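You operate a simulated robot arm through the tools that you are given. There is no shell and no other tool.

You are at the controls of a simulated two-armed robot. One attempt, no reset.

## Task
Grease the patch on top of the short rail.
Fine: use the red brush and the grease pot. Brush back in its well, lid back on the pot. Set down upright: red brush. A coat counts when it lies all over at full strength: go over it till it gets no stronger.

Only the result counts: the job must be done as asked and must still hold three seconds after the hand-in. Knocking over, shifting, dropping, spilling or breaking anything else fails it. Lids that push on must go on centred and level and be pressed home; caps that screw on are set level and turned clockwise until they are tight.

## Robot
Two 7-joint arms with fingered hands on one trunk that stands fixed in place. Base frame: the origin is at the foot of the trunk, x ahead of it, y to its left, z up; the work surface is at about z = 840. Lengths are in mm, angles in rad, forces in N, time in s.
The left shoulder is at [70, 142, 1339], the right one opposite. With the tool pointing down near the work surface each hand reaches from about 100 to 740 mm from the base axis, measured 20 degrees to its own side. Payload 3.6 kg a hand.
The tool frame of a hand sits at the grasp point between the pads (the TCP): z along the fingers, y along the line on which they close. The tips reach 25 mm beyond it. The gripper opens to 88 mm; its body begins 29 mm behind the TCP. The gripper is a hand of 5 fingers: y runs from the thumb to the fingers, the wrist lies at [-13, -97, -162] in the tool frame, and closing takes about 1.5 s.
Orientation is told as [roll, pitch, yaw] about the base's x, y, z axes, in that order, counted from this pose: with the fingers straight down and the wrist toward the robot, the tool's x, y and z point along [0, 1, 0], [1, 0, 0] and [0, 0, -1] of the base frame.

## Interface
- The arms move only by the tool nudge_tool. It takes "left_moves", "right_moves" or both (then of equal length, played together; a hand with none holds still); each is a list that holds one entry, the list of rows, each a list of 6 numbers: the shift along the base's x, y, z in units of 20 mm (1.0 is 20 mm), then the turn, a rotation vector about the base's x, y, z in units of 6 degrees (1.0 is 6 degrees). In form: [[[tx, ty, tz, ax, ay, az], ...]]. A call has 1 to 20 rows; each row shifts and turns the commanded pose from where the row before left it. "left_claw" and "right_claw" are, for a hand that has rows, the gripper command, from -1 (shut) to 1 (fully open), values between in proportion, set as the call begins (left out, the last holds). A call with a number of a shift or a turn outside -1 to 1 is refused whole. Rows are played at 5 a second. More than 50 mm and 0.15 rad between two rows, or a gripper value outside its range, and nothing of the call is played. Where a pose cannot be reached the arm comes as near as it can. A force on the tool above 40 N (or 10 N above the force at the start of the call, whichever is more), or a blocked arm, ends the call early, and 0.2 s more pass. Each finger travels about 72 mm/s and halts on what it meets, pressing with about 23 N; the grip force reading is that of the motor and also rises with nothing between the fingers. The clock runs only during rows and for 0.2 s after the last one: add rows that do not move to give the fingers time. The reply holds the time, the measured pose of the TCP, the force on the tool along the base axes, the opening and the grip force, in the units named above and with some noise, with the torque about the TCP (base axes, N m) and any sound that the robot's microphone picked up.
- Cameras (640 x 400 px; columns grow to the right, rows downward): "scene" is now at [124.8, -38.8, 1559.6]; the picture's right is [-0.46, -0.89, -0.00], its down [-0.57, 0.29, -0.77] and it looks along [0.68, -0.35, -0.64] (base axes); focal length 351 px, centre (320, 200). "left" rides on the left gripper at [-59, -79, -105] in its tool frame; the picture's right is [-0.73, -0.32, 0.61], its down [0.62, -0.68, 0.38] and it looks along [0.29, 0.66, 0.70] (tool axes); focal length 234 px, centre (320, 200). "right" rides on the right gripper at [59, -79, -105] in its tool frame; the picture's right is [-0.73, 0.32, -0.61], its down [-0.62, -0.68, 0.38] and it looks along [-0.29, 0.66, 0.70] (tool axes); focal length 234 px, centre (320, 200). There is no depth. A picture from a camera that has moved, and an enlarged one, comes with that camera's place and axes in the base frame and with its lens.
- capture(camera): a new picture of that camera. It takes no simulated time.
- move_column(by): slides the trunk up (or, below 0, down) by that many mm; the arms and the scene camera ride with it, the base frame stays. It gives what a move gives, with no picture.
- set_fingers(index, middle, ring, little, thumb_bend, thumb_turn, hand): sets how far each is bent, from 0 (flat) to 1 (curled in); at 0.3 the hand is open as for a grip, at 0.7 the pads meet at the TCP. One left out holds its place. A second passes; each finger stops where it meets its share of the squeeze, and holds until it gets a number again. A gripper value or a shape takes the hand back. It gives what a move gives, with no picture; readings hold the bend of each and the force on index, middle, ring, little, thumb and palm. thumb_turn goes from beside the hand (0) to across from the fingers (1), as for a grip.
- set_grasp(shape, hand): the hand has 5 fingers and takes this shape, open, in about a second: jaw (thumb against the fingers, like two jaws); tri (thumb and two fingers); tip (a fingertip pinch); poke (one finger out to press); point (the index stretched); flat (the hand flat); cup (the hand cupped); fist (a fist). The gripper value then closes the fingers along that shape, each until it touches; the sizes above hold for jaw. It gives what a move gives, with no picture.
- head_to(pan, tilt): turns the head with the scene camera to pan (to the left, within 1.501 rad either way) and tilt (down, from -0.506 to 1.204), counted from straight ahead of the robot. It gives what a move gives.
- close_up(camera, box): a new picture of the part [left, top, right, bottom] of that camera's present view, enlarged. It takes no simulated time.
- finish_job(): hands the job in; it is judged then, once.

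Nothing tells you positions but the pictures and the camera data. Unless the task says otherwise, let go and move clear before handing in.

The tools are called after ">>>" as a command line: name --argument value ..., lists and objects as JSON in quotes. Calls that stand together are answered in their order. nudge_tool: Moves the arms, as the interface text tells. Its arguments: {"type":"object","properties":{"left_moves":{"type":"array","items":{"type":"array","items":{"type":"array","items":{"type":"number"}}}},"left_claw":{"type":"number"},"right_moves":{"type":"array","items":{"type":"array","items":{"type":"array","items":{"type":"number"}}}},"right_claw":{"type":"number"}},"required":[]} The other tools are called the same way: move_column (by) moves the trunk up or down; set_grasp (shape, hand) gives the hand a shape; set_fingers (index, middle, ring, little, thumb_bend, thumb_turn, hand) moves the fingers one by one; head_to (pan, tilt) turns the head that bears the scene camera; capture (camera) takes a picture; close_up (camera, box) takes an enlarged picture of a part of a camera's view; finish_job () hands the job in.

At the start:

```text
time: 0.0
left_tool_pos: [472.1, -20.8, 1338.2]
left_tool_rot: [-0.002, -0.001, 0.001]
left_contact_force: [-0.1, -0.2, 0.7]
left_wrist_torque: [-0.02, 0.01, 0.0]
left_finger_gap: 87.7
left_grip_force: 0.1
left_shape: jaw
left_bend: [0.3, 0.3, 0.3, 0.3, 0.3, 0.98]
left_finger forces: [0.0, 0.0, 0.0, 0.1, 0.1, 0.1]
right_tool_pos: [332.7, -390.0, 1341.1]
right_tool_rot: [-0.001, -0.001, 0.001]
right_contact_force: [-0.4, -0.1, 0.1]
right_wrist_torque: [-0.01, 0.02, 0.0]
right_finger_gap: 87.8
right_grip_force: 0.1
right_shape: jaw
right_bend: [0.3, 0.3, 0.3, 0.3, 0.3, 0.98]
right_finger forces: [0.1, 0.1, 0.0, 0.0, 0.0, 0.1]
trunk travel left (down, up): [-875.0, 65.0]
head pan, tilt (commanded): [-0.473, 0.695]
```

scene: 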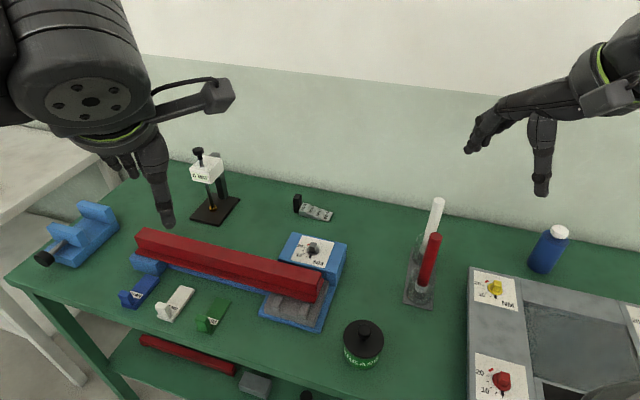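
right: 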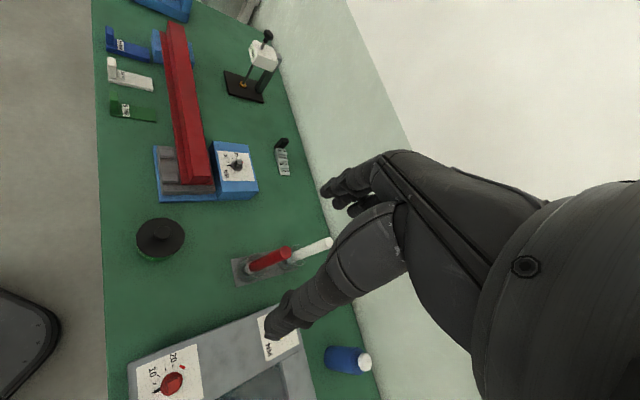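
left: 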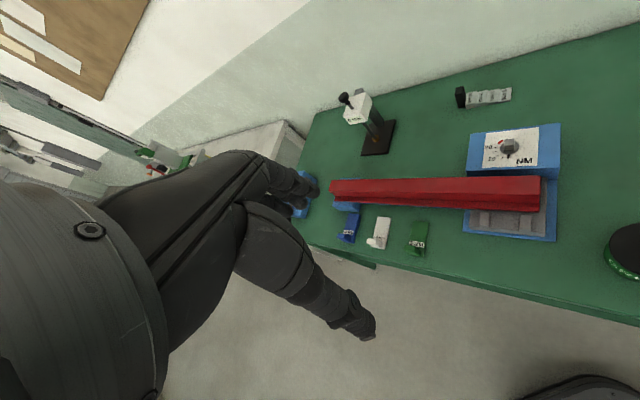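

I see a green bench with a long red beam across a blue fixture, a black-lidded grease pot, a stand with a red and a white brush, and a grey tray on the right. I'll look closer before I move anything.

>>> close_up --camera "scene" --box '[100, 200, 360, 362]'

>>> close_up --camera "scene" --box '[320, 180, 640, 380]'

>>> capture --camera "scene"

```text
2.46 times, centred on (230, 281) of scene
camera zoom: at [124.8, -38.8, 1559.6], right [-0.46, -0.89, 0.0], down [-0.57, 0.29, -0.77], along [0.68, -0.35, -0.64], focal length 865 px, centre (542, 1)
```

zoom: 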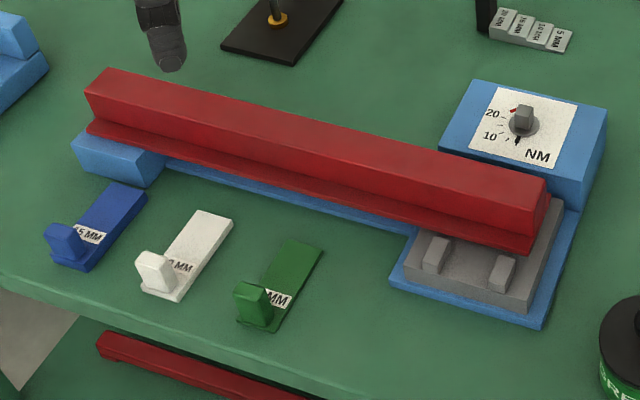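

```text
2.00 times, centred on (480, 280) of scene
camera zoom: at [124.8, -38.8, 1559.6], right [-0.46, -0.89, 0.0], down [-0.57, 0.29, -0.77], along [0.68, -0.35, -0.64], focal length 702 px, centre (0, 40)
```

zoom: 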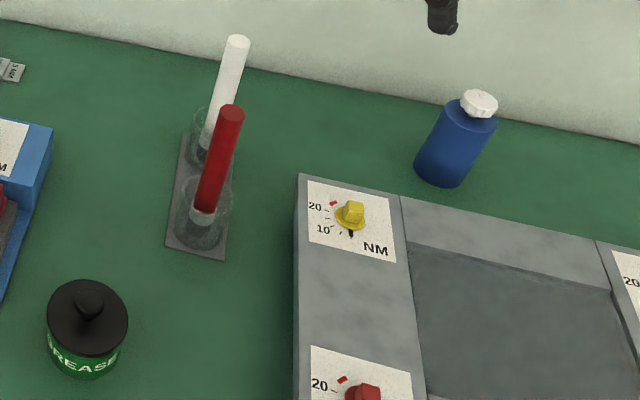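

```text
taken
camera scene: at [124.8, -38.8, 1559.6], right [-0.46, -0.89, 0.0], down [-0.57, 0.29, -0.77], along [0.68, -0.35, -0.64], focal length 351 px, centre (320, 200)
```

scene: 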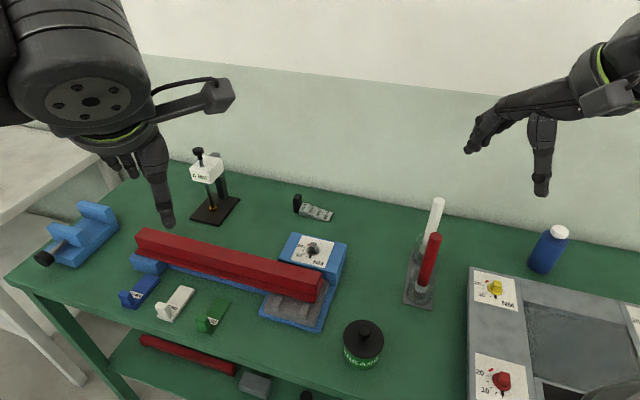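

The long red beam might not be the "short rail", so I'll turn the head to see the rest of the bench and the shelf below.

>>> head_to --pan -0.9 --tilt 0.8

>>> capture --camera "scene"

>>> head_to --pan -0.2 --tilt 1.1

>>> capture --camera "scene"

>>> head_to --pan 0.5 --tilt 0.7

>>> capture --camera "scene"

```text
time: 0.9
left_tool_pos: [472.9, -21.0, 1336.1]
left_tool_rot: [0.0, -0.002, -0.001]
left_contact_force: [-0.2, -0.2, -0.2]
left_wrist_torque: [0.01, -0.01, 0.0]
left_finger_gap: 87.5
left_grip_force: 0.0
left_shape: jaw
left_bend: [0.3, 0.3, 0.3, 0.3, 0.3, 0.98]
left_finger forces: [0.0, 0.0, 0.0, 0.0, 0.0, 0.0]
right_tool_pos: [332.6, -389.3, 1340.7]
right_tool_rot: [0.0, -0.001, 0.0]
right_contact_force: [0.4, 0.0, 0.3]
right_wrist_torque: [0.04, -0.01, -0.01]
right_finger_gap: 87.5
right_grip_force: 0.1
right_shape: jaw
right_bend: [0.3, 0.3, 0.3, 0.3, 0.3, 0.98]
right_finger forces: [0.1, 0.1, 0.1, 0.0, 0.0, 0.0]
trunk travel left (down, up): [-875.0, 65.0]
head pan, tilt (commanded): [-0.901, 0.799]
```

```text
taken
camera scene: at [99.1, -63.1, 1550.9], right [-0.78, -0.62, 0.0], down [-0.45, 0.56, -0.7], along [0.43, -0.55, -0.72], focal length 351 px, centre (320, 200)
```

scene: 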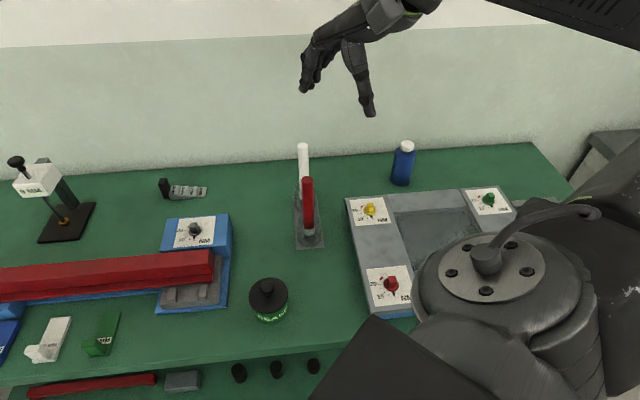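

```text
time: 1.9
left_tool_pos: [472.3, -21.8, 1336.4]
left_tool_rot: [0.0, 0.002, 0.0]
left_contact_force: [-0.1, 0.9, 0.4]
left_wrist_torque: [0.0, 0.0, 0.01]
left_finger_gap: 87.8
left_grip_force: 0.1
left_shape: jaw
left_bend: [0.3, 0.3, 0.3, 0.3, 0.3, 0.98]
left_finger forces: [0.0, 0.0, 0.1, 0.0, 0.0, 0.0]
right_tool_pos: [333.8, -389.7, 1340.9]
right_tool_rot: [0.001, 0.001, -0.001]
right_contact_force: [0.0, -0.4, -0.3]
right_wrist_torque: [0.0, 0.04, -0.03]
right_finger_gap: 88.0
right_grip_force: 0.0
right_shape: jaw
right_bend: [0.3, 0.3, 0.3, 0.3, 0.3, 0.98]
right_finger forces: [0.1, 0.0, 0.1, 0.0, 0.1, 0.0]
trunk travel left (down, up): [-875.0, 65.0]
head pan, tilt (commanded): [-0.201, 1.1]
```

```text
taken
camera scene: at [110.8, -12.7, 1529.1], right [-0.2, -0.98, 0.0], down [-0.87, 0.18, -0.45], along [0.45, -0.09, -0.89], focal length 351 px, centre (320, 200)
```

scene: 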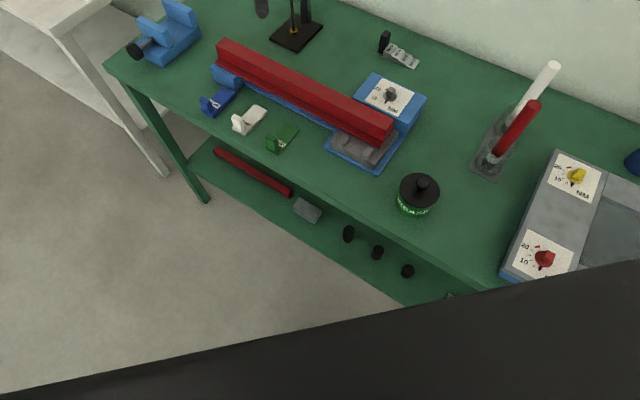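

```text
time: 3.0
left_tool_pos: [472.5, -21.2, 1338.2]
left_tool_rot: [0.0, -0.002, 0.0]
left_contact_force: [-1.0, 0.2, 0.2]
left_wrist_torque: [-0.03, -0.01, 0.0]
left_finger_gap: 87.6
left_grip_force: 0.1
left_shape: jaw
left_bend: [0.3, 0.3, 0.3, 0.3, 0.3, 0.98]
left_finger forces: [0.0, 0.0, 0.1, 0.0, 0.1, 0.0]
right_tool_pos: [333.5, -388.9, 1340.6]
right_tool_rot: [0.001, 0.0, 0.0]
right_contact_force: [-0.3, 0.3, -0.4]
right_wrist_torque: [0.02, 0.0, -0.01]
right_finger_gap: 87.8
right_grip_force: 0.0
right_shape: jaw
right_bend: [0.3, 0.3, 0.3, 0.3, 0.3, 0.98]
right_finger forces: [0.0, 0.1, 0.0, 0.1, 0.0, 0.0]
trunk travel left (down, up): [-875.0, 65.0]
head pan, tilt (commanded): [0.499, 0.7]
```

```text
taken
camera scene: at [123.5, 40.6, 1559.1], right [0.48, -0.88, 0.0], down [-0.57, -0.31, -0.76], along [0.67, 0.37, -0.64], focal length 351 px, centre (320, 200)
```

scene: 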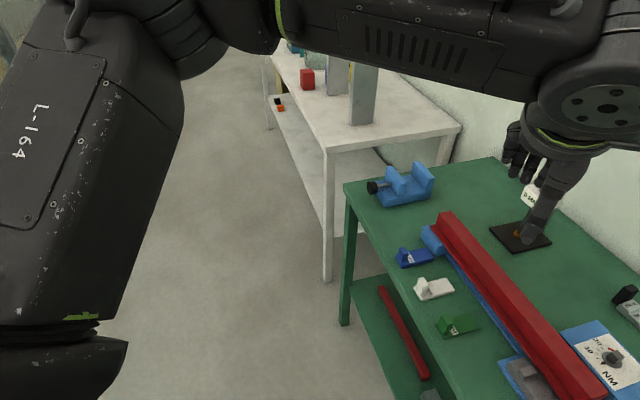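

I need a sharper view of the beam, the fixture end and the shelf to find a marked patch.

>>> head_to --pan -0.2 --tilt 0.95

>>> capture --camera "scene"

>>> close_up --camera "scene" --box '[200, 80, 440, 230]'

>>> close_up --camera "scene" --box '[180, 180, 500, 380]'

>>> close_up --camera "scene" --box '[320, 100, 480, 200]'

>>> close_up --camera "right" --box '[80, 0, 320, 150]'

>>> close_up --camera "left" --box '[320, 80, 640, 280]'

```text
time: 4.1
left_tool_pos: [471.9, -22.6, 1336.8]
left_tool_rot: [0.001, 0.0, 0.0]
left_contact_force: [-0.5, -0.3, -0.2]
left_wrist_torque: [0.03, -0.03, 0.01]
left_finger_gap: 87.6
left_grip_force: 0.0
left_shape: jaw
left_bend: [0.3, 0.3, 0.3, 0.3, 0.3, 0.98]
left_finger forces: [0.0, 0.0, 0.0, 0.0, 0.0, 0.1]
right_tool_pos: [333.3, -389.5, 1341.7]
right_tool_rot: [0.0, 0.0, -0.001]
right_contact_force: [0.3, 0.0, -0.2]
right_wrist_torque: [-0.01, -0.02, -0.01]
right_finger_gap: 87.7
right_grip_force: 0.0
right_shape: jaw
right_bend: [0.3, 0.3, 0.3, 0.3, 0.3, 0.98]
right_finger forces: [0.0, 0.1, 0.1, 0.0, 0.0, 0.0]
trunk travel left (down, up): [-875.0, 65.0]
head pan, tilt (commanded): [-0.201, 0.949]
```

```text
taken
camera scene: at [120.2, -14.3, 1539.3], right [-0.2, -0.98, 0.0], down [-0.8, 0.16, -0.58], along [0.57, -0.12, -0.81], focal length 351 px, centre (320, 200)
```

scene: 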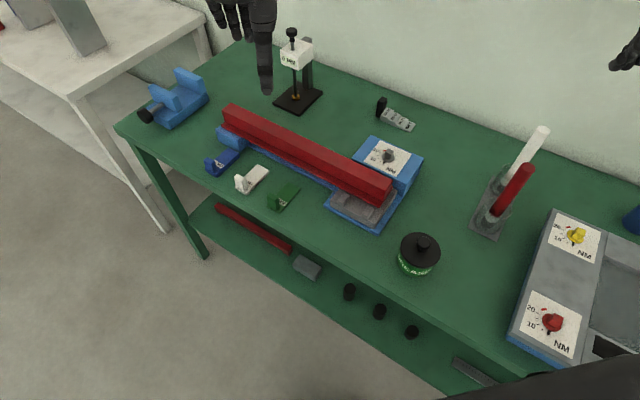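

```text
2.67 times, centred on (320, 155) of scene
camera zoom: at [120.2, -14.3, 1539.3], right [-0.2, -0.98, 0.0], down [-0.8, 0.16, -0.58], along [0.57, -0.12, -0.81], focal length 937 px, centre (320, 320)
```

zoom: 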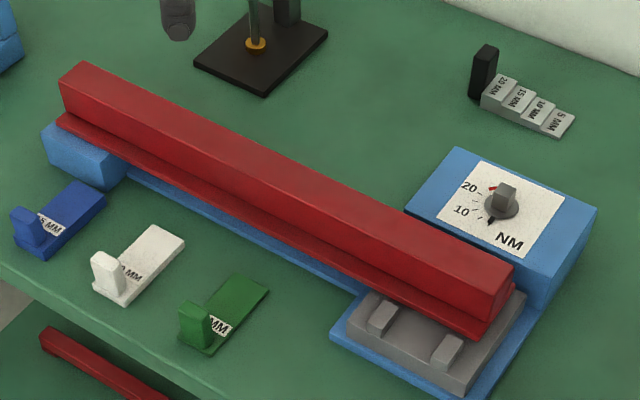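

```text
2.00 times, centred on (340, 280) of scene
camera zoom: at [120.2, -14.3, 1539.3], right [-0.2, -0.98, 0.0], down [-0.8, 0.16, -0.58], along [0.57, -0.12, -0.81], focal length 702 px, centre (280, 40)
```

zoom: 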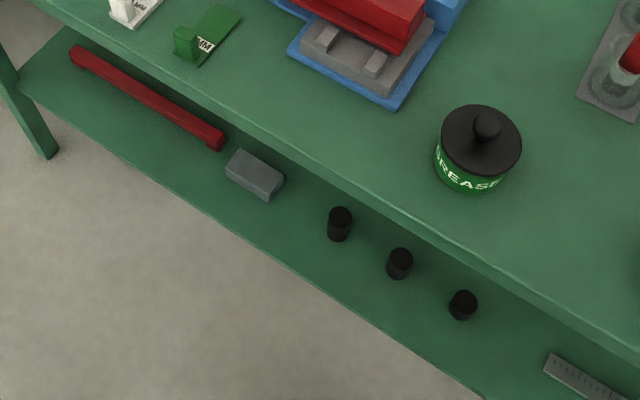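

```text
4.00 times, centred on (400, 150) of scene
camera zoom: at [120.2, -14.3, 1539.3], right [-0.2, -0.98, 0.0], down [-0.8, 0.16, -0.58], along [0.57, -0.12, -0.81], focal length 1405 px, centre (0, 400)
```

zoom: 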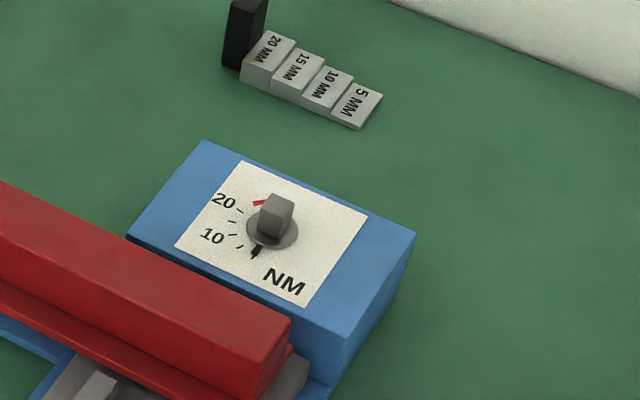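

```text
2.67 times, centred on (200, 75) of right
camera zoom: at [255.5, -331.3, 1446.1], right [0.32, -0.73, 0.61], down [-0.68, -0.62, -0.38], along [0.66, -0.29, -0.7], focal length 624 px, centre (640, 533)
```

zoom: 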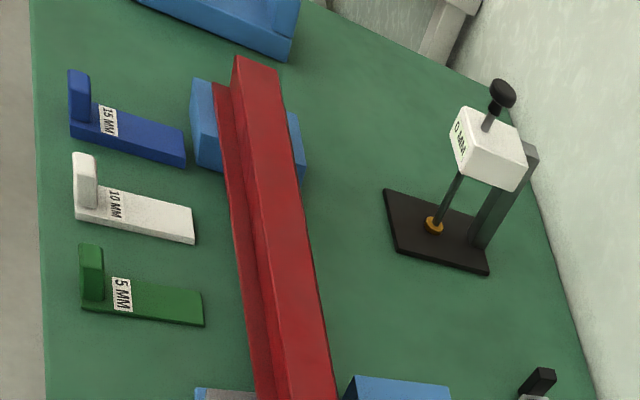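

```text
2.00 times, centred on (480, 180) of left
camera zoom: at [393.1, -79.8, 1441.7], right [-0.32, -0.73, -0.61], down [-0.68, 0.62, -0.38], along [0.66, 0.29, -0.7], focal length 468 px, centre (0, 240)
```

zoom: 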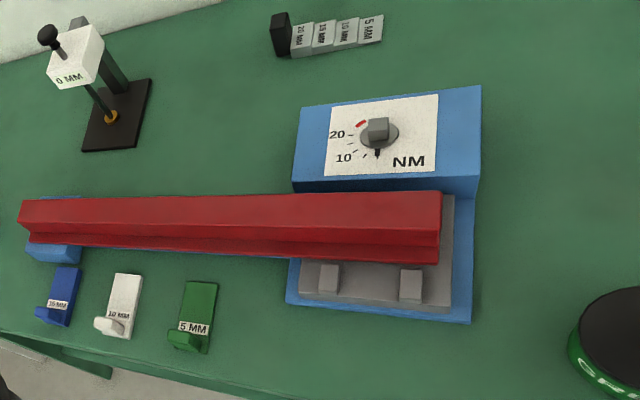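

The bench's right half (the grey tray) is hidden by the right arm, so I'll look there with other views.

>>> capture --camera "right"

>>> head_to --pan -0.7 --tilt 0.6

>>> capture --camera "scene"

>>> close_up --camera "scene" --box '[320, 180, 640, 380]'

```text
taken
camera right: at [255.5, -331.3, 1446.1], right [0.32, -0.73, 0.61], down [-0.68, -0.62, -0.38], along [0.66, -0.29, -0.7], focal length 234 px, centre (320, 200)
```

right: 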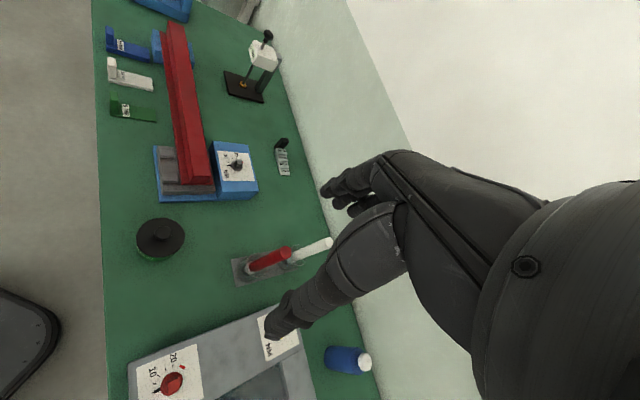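

```text
time: 5.0
left_tool_pos: [471.8, -21.5, 1337.5]
left_tool_rot: [0.002, 0.002, 0.001]
left_contact_force: [0.1, 0.0, 0.3]
left_wrist_torque: [0.02, 0.0, 0.02]
left_finger_gap: 87.9
left_grip_force: 0.0
left_shape: jaw
left_bend: [0.3, 0.3, 0.3, 0.3, 0.3, 0.98]
left_finger forces: [0.0, 0.0, 0.1, 0.1, 0.2, 0.0]
right_tool_pos: [333.4, -389.9, 1340.3]
right_tool_rot: [0.0, -0.002, -0.001]
right_contact_force: [-0.1, 0.3, -0.9]
right_wrist_torque: [0.01, 0.0, 0.01]
right_finger_gap: 87.6
right_grip_force: 0.1
right_shape: jaw
right_bend: [0.3, 0.3, 0.3, 0.3, 0.3, 0.98]
right_finger forces: [0.0, 0.0, 0.0, 0.1, 0.0, 0.1]
trunk travel left (down, up): [-875.0, 65.0]
head pan, tilt (commanded): [-0.7, 0.6]
```

```text
taken
camera scene: at [116.6, -56.8, 1567.7], right [-0.64, -0.77, 0.0], down [-0.43, 0.36, -0.82], along [0.63, -0.53, -0.57], focal length 351 px, centre (320, 200)
```

scene: 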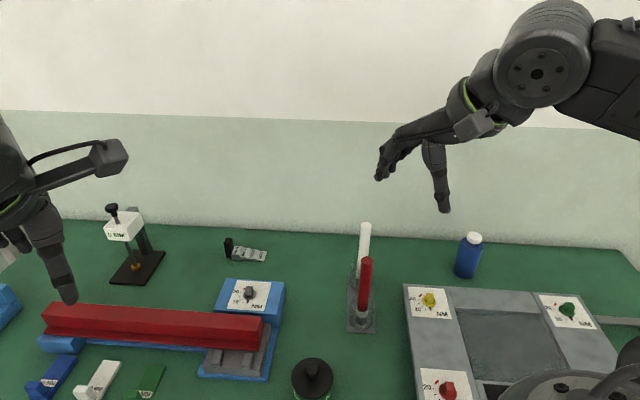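

```text
2.00 times, centred on (480, 280) of scene
camera zoom: at [116.6, -56.8, 1567.7], right [-0.64, -0.77, 0.0], down [-0.43, 0.36, -0.82], along [0.63, -0.53, -0.57], focal length 702 px, centre (0, 40)
```

zoom: 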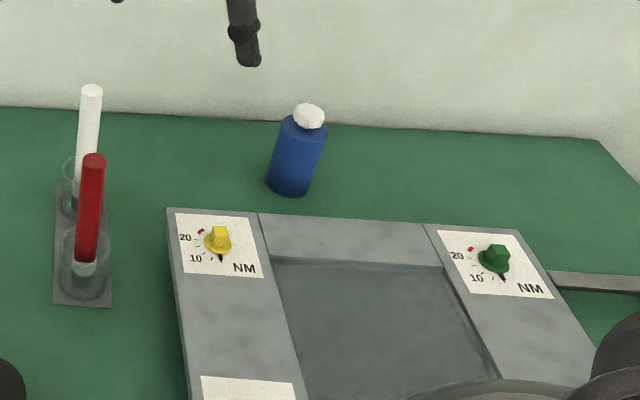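

Something grey sticks out on the bench's right, past the tray and behind the right arm. I'll yaw the right hand to point its camera there.

>>> nudge_tool --right_moves '[[[0, 0.5, 0, 0, 0, -0.9], [0, 0.5, 0, 0, 0, -0.9], [0, 0.5, 0, 0, 0, -0.9], [0, 0.5, 0, 0, 0, -0.9], [0, 0.5, 0, 0, 0, -0.9], [0, 0.5, 0, 0, 0, -0.9], [0, 0.5, 0, 0, 0, -0.9], [0, 0.5, 0, 0, 0, -0.9]]]'

>>> capture --camera "right"

>>> capture --camera "scene"

```text
time: 6.8
left_tool_pos: [473.0, -20.3, 1337.4]
left_tool_rot: [0.001, -0.001, -0.001]
left_contact_force: [0.0, -0.3, 0.7]
left_wrist_torque: [0.0, -0.03, -0.03]
left_finger_gap: 87.9
left_grip_force: 0.1
left_shape: jaw
left_bend: [0.3, 0.3, 0.3, 0.3, 0.3, 0.98]
left_finger forces: [0.0, 0.0, 0.0, 0.0, 0.1, 0.0]
right_tool_pos: [333.9, -308.6, 1341.1]
right_tool_rot: [-0.002, -0.004, -0.756]
right_contact_force: [0.3, 0.5, -0.1]
right_wrist_torque: [0.0, -0.02, -0.04]
right_finger_gap: 87.8
right_grip_force: 0.0
right_shape: jaw
right_bend: [0.3, 0.3, 0.3, 0.3, 0.3, 0.98]
right_finger forces: [0.1, 0.0, 0.0, 0.0, 0.0, 0.0]
trunk travel left (down, up): [-875.0, 65.0]
head pan, tilt (commanded): [-0.7, 0.6]
```

```text
taken
camera right: at [317.8, -211.5, 1446.0], right [-0.26, -0.75, 0.61], down [-0.92, 0.01, -0.38], along [0.28, -0.66, -0.69], focal length 234 px, centre (320, 200)
```

right: 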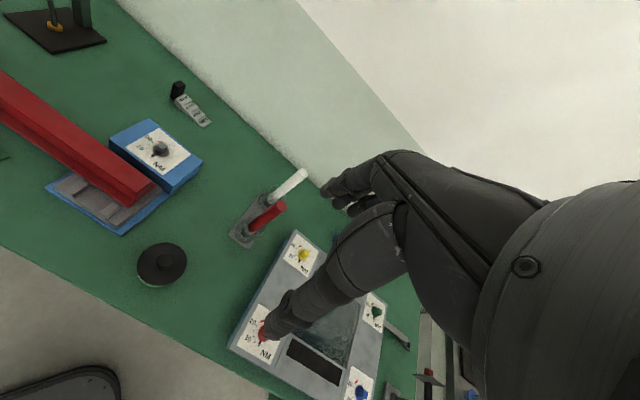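

```text
taken
camera scene: at [117.1, -55.2, 1567.7], right [-0.64, -0.77, 0.0], down [-0.43, 0.36, -0.83], along [0.63, -0.53, -0.56], focal length 351 px, centre (320, 200)
```

scene: 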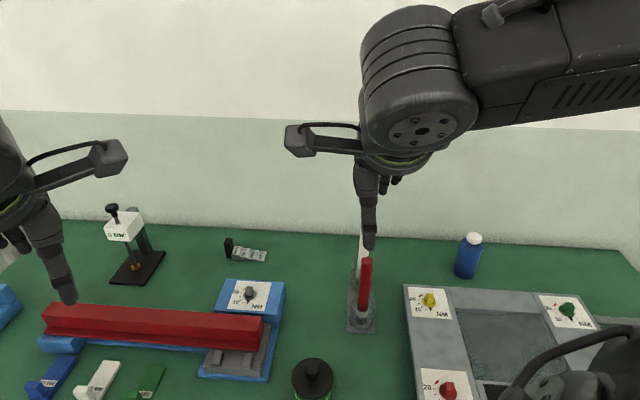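

>>> close_up --camera "right" --box '[220, 220, 500, 400]'

>>> nudge_tool --right_moves '[[[0, 0.3, 0.5, 0, 0, -0.9], [0, 0.3, 0.5, 0, 0, -0.9], [0, 0.3, 0.5, 0, 0, -0.9], [0, 0.3, 0.5, 0, 0, -0.9], [0, 0.3, 0.5, 0, 0, -0.9], [0, 0.3, 0.5, 0, 0, -0.9], [0, 0.3, 0.5, 0, 0, -0.9]]]'

>>> capture --camera "right"

>>> head_to --pan -1.1 --tilt 0.9

>>> capture --camera "scene"

```text
2.22 times, centred on (360, 310) of right
camera zoom: at [317.8, -211.5, 1446.0], right [-0.26, -0.75, 0.61], down [-0.92, 0.01, -0.38], along [0.28, -0.66, -0.69], focal length 520 px, centre (231, -44)
```

zoom: 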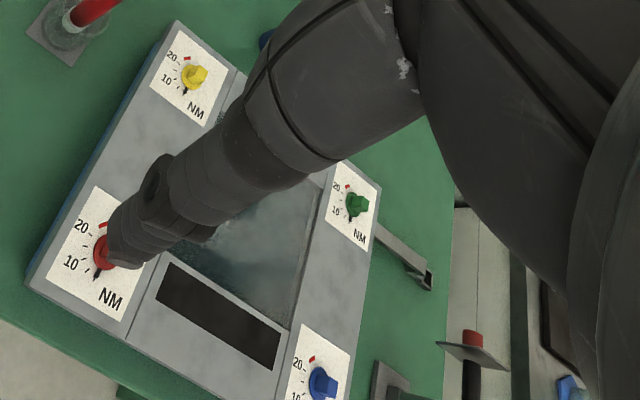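

```text
time: 8.4
left_tool_pos: [472.8, -21.4, 1336.2]
left_tool_rot: [0.0, -0.001, -0.001]
left_contact_force: [0.1, -0.5, 0.4]
left_wrist_torque: [0.03, 0.01, 0.02]
left_finger_gap: 87.6
left_grip_force: 0.2
left_shape: jaw
left_bend: [0.3, 0.3, 0.3, 0.3, 0.3, 0.98]
left_finger forces: [0.0, 0.0, 0.0, 0.0, 0.0, 0.0]
right_tool_pos: [338.2, -332.2, 1320.0]
right_tool_rot: [0.007, 0.004, -1.409]
right_contact_force: [-0.2, -0.1, -0.2]
right_wrist_torque: [0.04, 0.01, -0.03]
right_finger_gap: 87.6
right_grip_force: 0.2
right_shape: jaw
right_bend: [0.3, 0.3, 0.3, 0.3, 0.3, 0.98]
right_finger forces: [0.0, 0.1, 0.0, 0.0, 0.0, 0.0]
right hand out of reach, approached as far as the arm can: row 4, 5, 6, 7
trunk travel left (down, up): [-875.0, 65.0]
head pan, tilt (commanded): [-0.7, 0.6]
```

```text
taken
camera right: at [385.0, -245.8, 1426.3], right [-0.67, -0.44, 0.6], down [-0.72, 0.58, -0.38], along [-0.18, -0.69, -0.7], focal length 234 px, centre (320, 200)
```

right: 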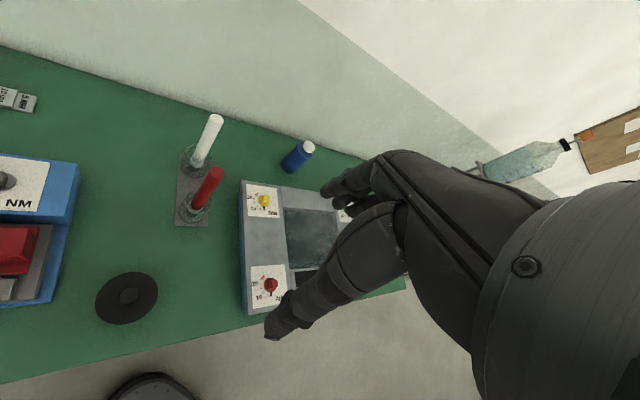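

```text
time: 9.3
left_tool_pos: [474.0, -21.1, 1337.0]
left_tool_rot: [0.0, 0.0, 0.0]
left_contact_force: [-0.7, 0.4, -0.1]
left_wrist_torque: [-0.03, -0.02, 0.0]
left_finger_gap: 87.7
left_grip_force: 0.0
left_shape: jaw
left_bend: [0.3, 0.3, 0.3, 0.3, 0.3, 0.98]
left_finger forces: [0.1, 0.0, 0.0, 0.0, 0.0, 0.0]
right_tool_pos: [338.8, -331.6, 1319.6]
right_tool_rot: [0.006, 0.004, -1.409]
right_contact_force: [0.2, 0.1, -0.1]
right_wrist_torque: [0.0, 0.01, 0.02]
right_finger_gap: 87.7
right_grip_force: 0.1
right_shape: jaw
right_bend: [0.3, 0.3, 0.3, 0.3, 0.3, 0.98]
right_finger forces: [0.0, 0.0, 0.0, 0.1, 0.0, 0.1]
trunk travel left (down, up): [-875.0, 65.0]
head pan, tilt (commanded): [-1.1, 0.901]
```

```text
taken
camera scene: at [83.3, -67.1, 1543.0], right [-0.89, -0.45, 0.0], down [-0.36, 0.7, -0.62], along [0.28, -0.55, -0.78], focal length 351 px, centre (320, 200)
```

scene: 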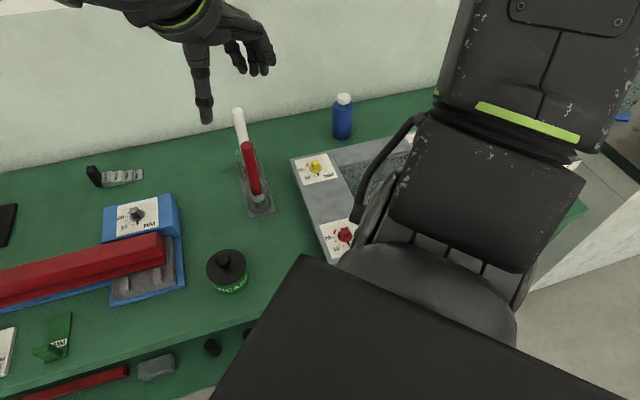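

The bench is turned about 45° to the robot's right. There are more objects at its right end past the tray, so I'll move the right hand out there to look straight down on them.

>>> nudge_tool --right_moves '[[[0, -1, -0.5, 0, 0, 0.9], [0, -1, -0.5, 0, 0, 0.9], [0, -1, -0.5, 0, 0, 0.9], [0, -1, -0.5, 0, 0, 0.9], [0, -1, -0.5, 0, 0, 0.9], [0, -1, -0.5, 0, 0, 0.9], [0, -1, -0.5, 0, 0, 0.9], [0, -1, 0, 0, 0, 0], [0, -1, 0, 0, 0, 0], [0, -1, 0, 0, 0, 0], [0, -1, 0, 0, 0, 0], [0, -1, 0, 0, 0, 0], [0, -1, 0, 0, 0, 0], [0, -1, 0, 0, 0, 0]]]'

>>> capture --camera "right"

>>> capture --camera "scene"

```text
time: 12.3
left_tool_pos: [472.3, -22.4, 1336.8]
left_tool_rot: [0.0, 0.002, 0.001]
left_contact_force: [-0.2, -0.2, -0.5]
left_wrist_torque: [0.0, 0.01, 0.02]
left_finger_gap: 87.8
left_grip_force: 0.1
left_shape: jaw
left_bend: [0.3, 0.3, 0.3, 0.3, 0.3, 0.98]
left_finger forces: [0.0, 0.0, 0.0, 0.0, 0.1, 0.1]
right_tool_pos: [339.3, -613.5, 1251.3]
right_tool_rot: [0.0, 0.0, -0.754]
right_contact_force: [-0.9, -0.5, 0.1]
right_wrist_torque: [0.0, 0.0, 0.01]
right_finger_gap: 87.8
right_grip_force: 0.0
right_shape: jaw
right_bend: [0.3, 0.3, 0.3, 0.3, 0.3, 0.98]
right_finger forces: [0.0, 0.1, 0.0, 0.0, 0.0, 0.1]
trunk travel left (down, up): [-875.0, 65.0]
head pan, tilt (commanded): [-1.1, 0.901]
```

```text
taken
camera right: at [322.1, -516.4, 1356.7], right [-0.26, -0.75, 0.61], down [-0.92, 0.01, -0.38], along [0.28, -0.66, -0.7], focal length 234 px, centre (320, 200)
```

right: 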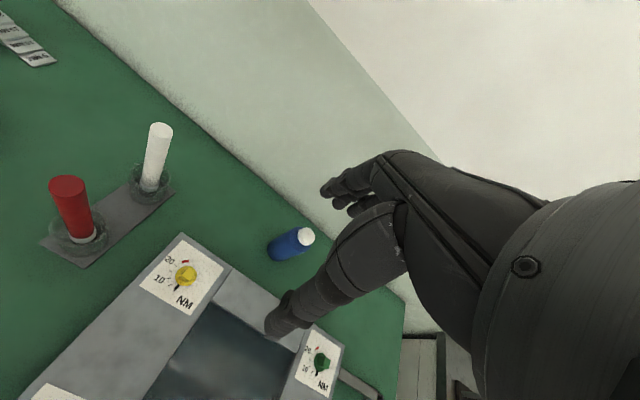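

```text
taken
camera scene: at [83.4, -68.1, 1542.9], right [-0.89, -0.45, 0.0], down [-0.36, 0.7, -0.62], along [0.28, -0.55, -0.78], focal length 351 px, centre (320, 200)
```

scene: 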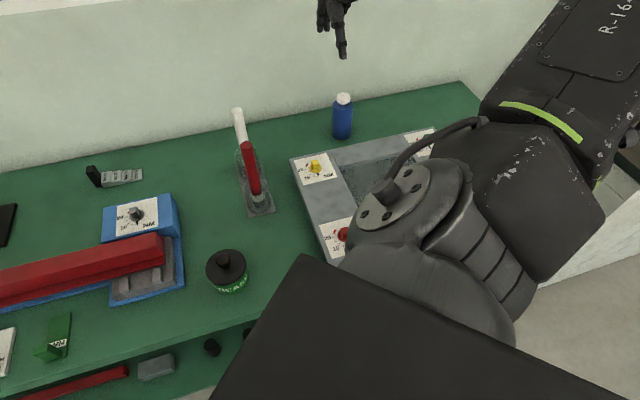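

>>> nudge_tool --right_moves '[[[-1, 0, 0.5, 0, 0, -0.8], [-1, 0, 0.5, 0, 0, -0.8], [-1, 0, 0.5, 0, 0, -0.8], [-1, 0, 0.5, 0, 0, -0.8], [-1, 0, 0.5, 0, 0, -0.8], [-1, 0, 0.5, 0, 0, -0.8], [-1, 0, 0.5, 0, 0, -0.8]]]'

>>> capture --camera "right"

>>> capture --camera "scene"

```text
time: 13.9
left_tool_pos: [471.9, -20.7, 1337.4]
left_tool_rot: [-0.001, 0.0, 0.0]
left_contact_force: [0.0, -0.1, 0.4]
left_wrist_torque: [0.01, -0.03, 0.02]
left_finger_gap: 87.5
left_grip_force: 0.1
left_shape: jaw
left_bend: [0.3, 0.3, 0.3, 0.3, 0.3, 0.98]
left_finger forces: [0.0, 0.0, 0.1, 0.1, 0.1, 0.0]
right_tool_pos: [197.4, -611.7, 1321.2]
right_tool_rot: [0.0, 0.001, -1.34]
right_contact_force: [0.4, 0.0, -0.2]
right_wrist_torque: [-0.04, -0.04, -0.02]
right_finger_gap: 87.9
right_grip_force: 0.0
right_shape: jaw
right_bend: [0.3, 0.3, 0.3, 0.3, 0.3, 0.98]
right_finger forces: [0.1, 0.1, 0.0, 0.0, 0.0, 0.0]
trunk travel left (down, up): [-875.0, 65.0]
head pan, tilt (commanded): [-1.1, 0.901]
```

```text
taken
camera right: at [237.4, -521.2, 1426.9], right [-0.63, -0.48, 0.61], down [-0.76, 0.52, -0.38], along [-0.13, -0.71, -0.7], focal length 234 px, centre (320, 200)
```

right: 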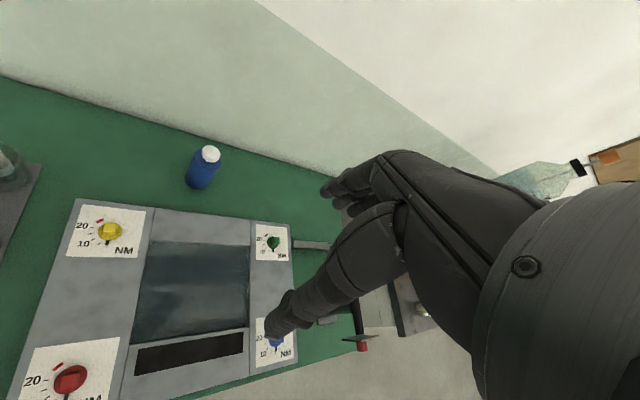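

```text
taken
camera scene: at [82.3, -66.4, 1543.0], right [-0.89, -0.45, 0.0], down [-0.36, 0.7, -0.62], along [0.28, -0.55, -0.78], focal length 351 px, centre (320, 200)
```

scene: 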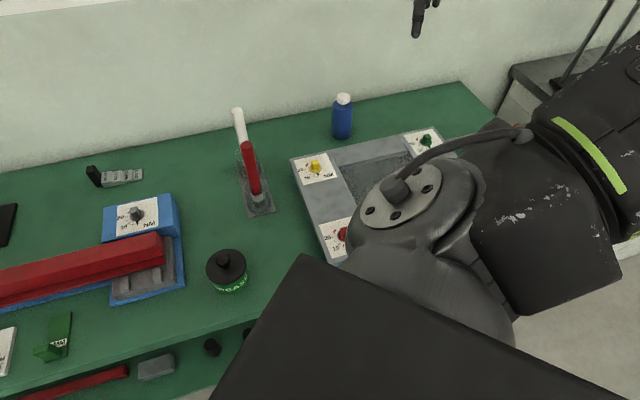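

>>> set_fingers --hand "right" --thumb_turn 0 --thumb_bend 0

>>> nudge_tool --right_moves '[[[-0.5, -1, 0, 0, 0, 0], [-0.5, -1, 0, 0, 0, 0], [-0.5, -1, 0, 0, 0, 0], [-0.5, -1, 0, 0, 0, 0], [-0.5, -1, 0, 0, 0, 0]]]'

>>> capture --camera "right"

```text
time: 14.9
left_tool_pos: [473.1, -21.4, 1336.8]
left_tool_rot: [0.0, 0.0, 0.0]
left_contact_force: [-1.1, 0.2, -0.4]
left_wrist_torque: [0.0, -0.03, -0.01]
left_finger_gap: 87.5
left_grip_force: 0.0
left_shape: jaw
left_bend: [0.3, 0.3, 0.3, 0.3, 0.3, 0.98]
left_finger forces: [0.0, 0.0, 0.0, 0.0, 0.0, 0.0]
right_tool_pos: [198.3, -611.6, 1320.7]
right_tool_rot: [0.001, -0.001, -1.341]
right_contact_force: [0.4, -0.5, 0.3]
right_wrist_torque: [-0.01, 0.01, 0.03]
right_finger_gap: 129.9
right_grip_force: 0.1
right_shape: fingers
right_bend: [0.3, 0.3, 0.3, 0.3, 0.0, 0.0]
right_finger forces: [0.0, 0.0, 0.0, 0.1, 0.0, 0.0]
trunk travel left (down, up): [-875.0, 65.0]
head pan, tilt (commanded): [-1.1, 0.901]
```

```text
time: 16.1
left_tool_pos: [472.2, -23.2, 1336.5]
left_tool_rot: [0.002, 0.0, 0.001]
left_contact_force: [0.5, -0.1, 0.3]
left_wrist_torque: [-0.04, 0.0, -0.01]
left_finger_gap: 87.6
left_grip_force: 0.0
left_shape: jaw
left_bend: [0.3, 0.3, 0.3, 0.3, 0.3, 0.98]
left_finger forces: [0.0, 0.1, 0.1, 0.1, 0.0, 0.1]
right_tool_pos: [147.6, -715.1, 1320.5]
right_tool_rot: [-0.002, 0.0, -1.339]
right_contact_force: [0.0, -0.7, 0.0]
right_wrist_torque: [0.02, 0.04, 0.04]
right_finger_gap: 130.1
right_grip_force: 0.0
right_shape: fingers
right_bend: [0.3, 0.3, 0.3, 0.3, 0.0, 0.0]
right_finger forces: [0.1, 0.0, 0.0, 0.0, 0.1, 0.1]
trunk travel left (down, up): [-875.0, 65.0]
head pan, tilt (commanded): [-1.1, 0.901]
```

```text
taken
camera right: at [187.8, -624.2, 1426.6], right [-0.63, -0.48, 0.61], down [-0.76, 0.52, -0.38], along [-0.13, -0.71, -0.7], focal length 234 px, centre (320, 200)
```

right: 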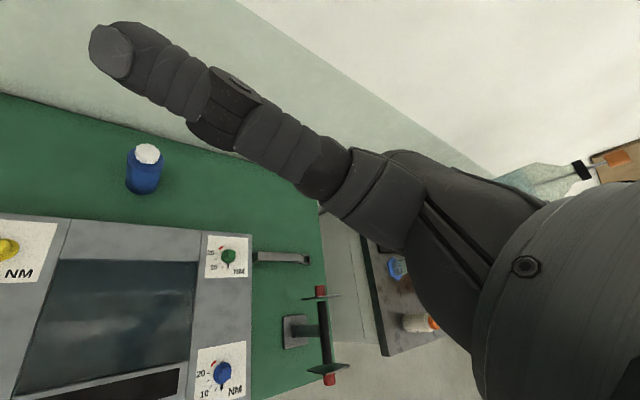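

>>> close_up --camera "right" --box '[160, 200, 448, 380]'

>>> capture --camera "scene"

>>> close_up --camera "scene" --box '[0, 180, 240, 330]'

```text
2.22 times, centred on (304, 290) of right
camera zoom: at [187.8, -624.2, 1426.6], right [-0.63, -0.48, 0.61], down [-0.76, 0.52, -0.38], along [-0.13, -0.71, -0.7], focal length 520 px, centre (356, 0)
```

zoom: 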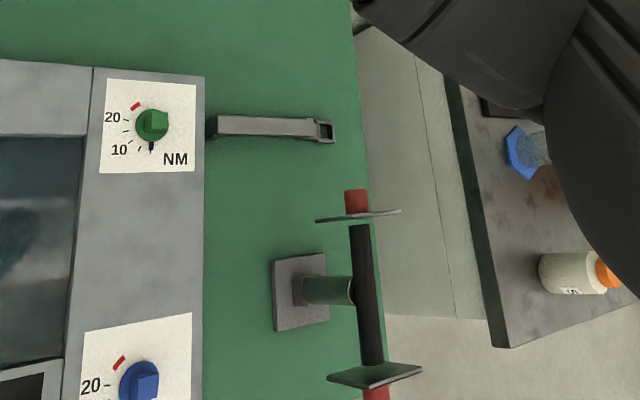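

```text
taken
camera scene: at [83.0, -68.5, 1542.9], right [-0.89, -0.45, 0.0], down [-0.36, 0.7, -0.62], along [0.28, -0.55, -0.78], focal length 351 px, centre (320, 200)
```

scene: 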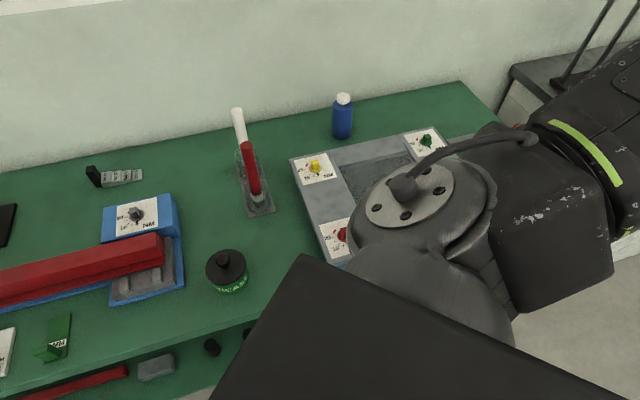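

```text
2.67 times, centred on (120, 255) of scene
camera zoom: at [83.0, -68.5, 1542.9], right [-0.89, -0.45, 0.0], down [-0.36, 0.7, -0.62], along [0.28, -0.55, -0.78], focal length 937 px, centre (853, 53)
```

zoom: 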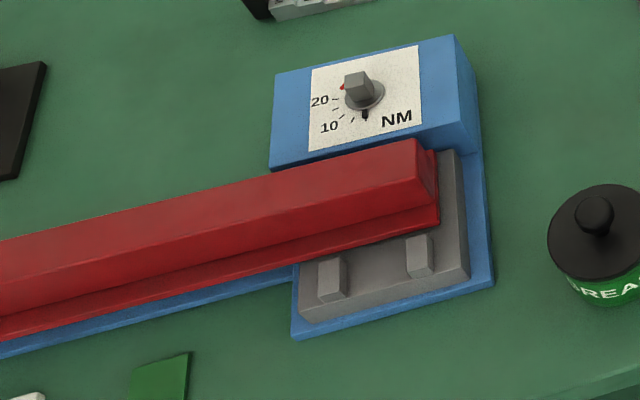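

The right end holds only a spanner-like bar and a spool stand, both out of reach. I'll look over the red beam, the left vise and the shelf more closely for the rail and its patch.

>>> head_to --pan -0.35 --tilt 0.8

>>> capture --camera "scene"

>>> close_up --camera "scene" --box '[160, 150, 288, 230]'

>>> close_up --camera "scene" --box '[270, 180, 398, 260]'

>>> close_up --camera "scene" --box '[60, 120, 220, 220]'

>>> close_up --camera "left" --box '[420, 160, 580, 260]'

>>> close_up --camera "left" --box '[320, 160, 480, 260]'

```text
time: 17.2
left_tool_pos: [471.7, -21.3, 1336.6]
left_tool_rot: [-0.001, 0.0, 0.0]
left_contact_force: [-0.2, -0.5, 0.0]
left_wrist_torque: [0.0, -0.02, -0.01]
left_finger_gap: 87.6
left_grip_force: 0.2
left_shape: jaw
left_bend: [0.3, 0.3, 0.3, 0.3, 0.3, 0.98]
left_finger forces: [0.1, 0.1, 0.0, 0.0, 0.0, 0.1]
right_tool_pos: [147.7, -713.1, 1321.7]
right_tool_rot: [-0.002, 0.001, -1.34]
right_contact_force: [0.1, 0.9, 0.2]
right_wrist_torque: [0.03, -0.01, 0.01]
right_finger_gap: 129.8
right_grip_force: 0.1
right_shape: fingers
right_bend: [0.3, 0.3, 0.3, 0.3, 0.0, 0.0]
right_finger forces: [0.0, 0.0, 0.1, 0.1, 0.0, 0.1]
trunk travel left (down, up): [-875.0, 65.0]
head pan, tilt (commanded): [-0.351, 0.799]
```

```text
taken
camera scene: at [124.6, -27.8, 1550.8], right [-0.34, -0.94, 0.0], down [-0.67, 0.25, -0.7], along [0.65, -0.24, -0.72], focal length 351 px, centre (320, 200)
```

scene: 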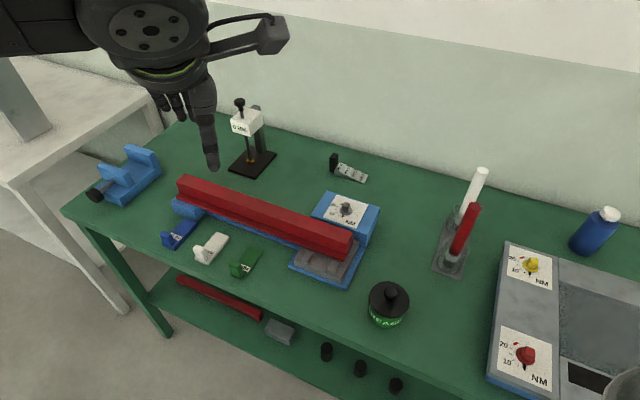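

```text
5.00 times, centred on (224, 190) of scene
camera zoom: at [124.6, -27.8, 1550.8], right [-0.34, -0.94, 0.0], down [-0.67, 0.25, -0.7], along [0.65, -0.24, -0.72], focal length 1756 px, centre (800, 250)
```

zoom: 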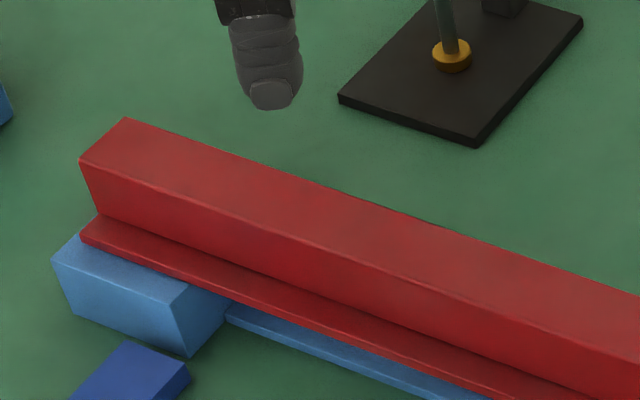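

```text
5.00 times, centred on (334, 220) of scene
camera zoom: at [124.6, -27.8, 1550.8], right [-0.34, -0.94, 0.0], down [-0.67, 0.25, -0.7], along [0.65, -0.24, -0.72], focal length 1756 px, centre (250, 100)
```

zoom: 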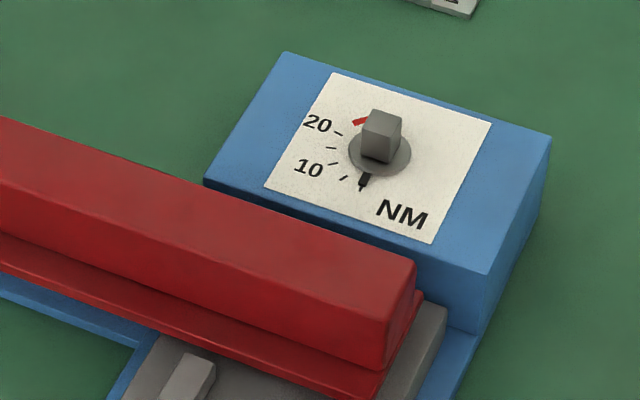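

```text
4.00 times, centred on (140, 170) of scene
camera zoom: at [124.6, -27.8, 1550.8], right [-0.34, -0.94, 0.0], down [-0.67, 0.25, -0.7], along [0.65, -0.24, -0.72], focal length 1405 px, centre (1040, 320)
```

zoom: 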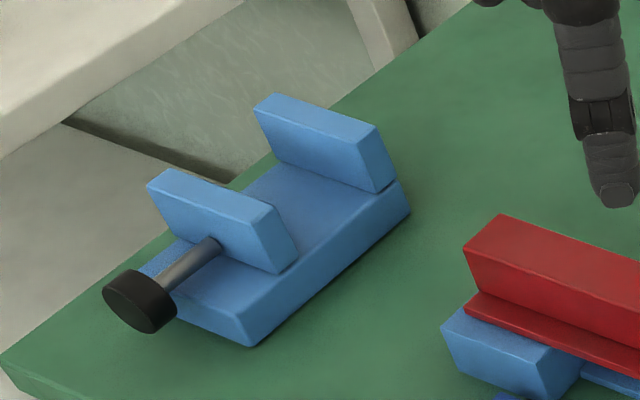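

```text
4.00 times, centred on (500, 210) of left
camera zoom: at [393.0, -79.9, 1441.7], right [-0.32, -0.73, -0.61], down [-0.68, 0.62, -0.38], along [0.66, 0.29, -0.7], focal length 937 px, centre (-400, 160)
```

zoom: 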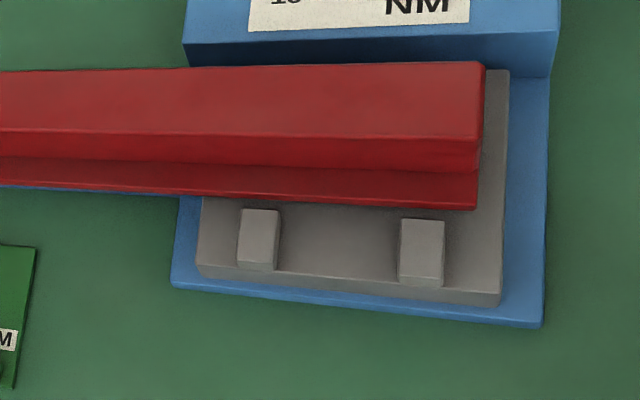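

```text
4.00 times, centred on (400, 210) of left
camera zoom: at [393.0, -79.9, 1441.7], right [-0.32, -0.73, -0.61], down [-0.68, 0.62, -0.38], along [0.66, 0.29, -0.7], focal length 937 px, centre (0, 160)
```

zoom: 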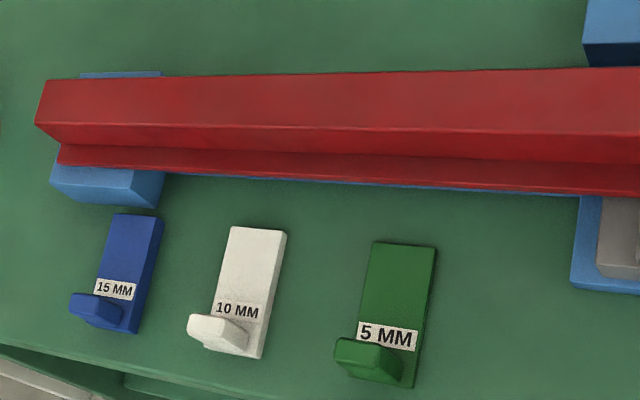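

>>> close_up --camera "scene" --box '[160, 260, 320, 360]'

>>> close_up --camera "scene" --box '[280, 300, 440, 400]'

>>> head_to --pan -0.6 --tilt 1.2

>>> capture --camera "scene"

```text
4.00 times, centred on (240, 310) of scene
camera zoom: at [124.6, -27.8, 1550.8], right [-0.34, -0.94, 0.0], down [-0.67, 0.25, -0.7], along [0.65, -0.24, -0.72], focal length 1405 px, centre (640, -240)
```

zoom: 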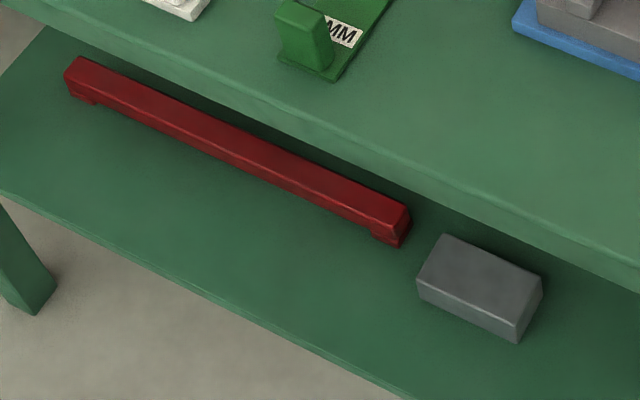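

```text
4.00 times, centred on (360, 350) of scene
camera zoom: at [124.6, -27.8, 1550.8], right [-0.34, -0.94, 0.0], down [-0.67, 0.25, -0.7], along [0.65, -0.24, -0.72], focal length 1405 px, centre (160, -400)
```

zoom: 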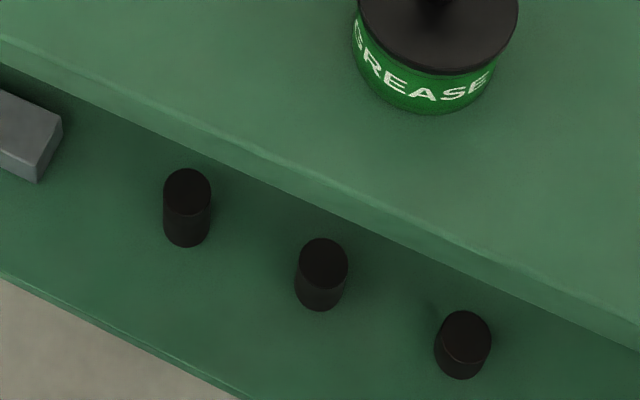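

```text
time: 18.1
left_tool_pos: [472.8, -22.6, 1336.2]
left_tool_rot: [0.001, 0.0, 0.0]
left_contact_force: [-0.6, 0.3, 0.4]
left_wrist_torque: [0.03, 0.02, -0.02]
left_finger_gap: 87.7
left_grip_force: 0.0
left_shape: jaw
left_bend: [0.3, 0.3, 0.3, 0.3, 0.3, 0.98]
left_finger forces: [0.1, 0.0, 0.1, 0.0, 0.0, 0.1]
right_tool_pos: [149.1, -711.8, 1321.2]
right_tool_rot: [0.001, 0.0, -1.34]
right_contact_force: [0.1, 0.2, 0.2]
right_wrist_torque: [0.02, -0.01, -0.01]
right_finger_gap: 130.0
right_grip_force: 0.0
right_shape: fingers
right_bend: [0.3, 0.3, 0.3, 0.3, 0.0, 0.0]
right_finger forces: [0.0, 0.0, 0.0, 0.0, 0.0, 0.0]
trunk travel left (down, up): [-875.0, 65.0]
head pan, tilt (commanded): [-0.6, 1.201]
```

```text
taken
camera scene: at [95.1, -31.6, 1523.2], right [-0.56, -0.83, 0.0], down [-0.77, 0.53, -0.36], along [0.3, -0.2, -0.93], focal length 351 px, centre (320, 200)
```

scene: 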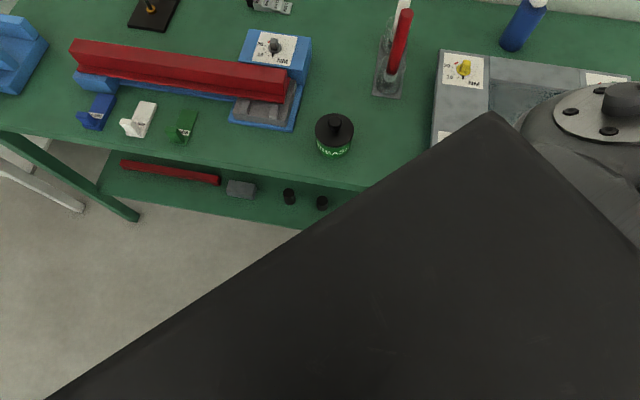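

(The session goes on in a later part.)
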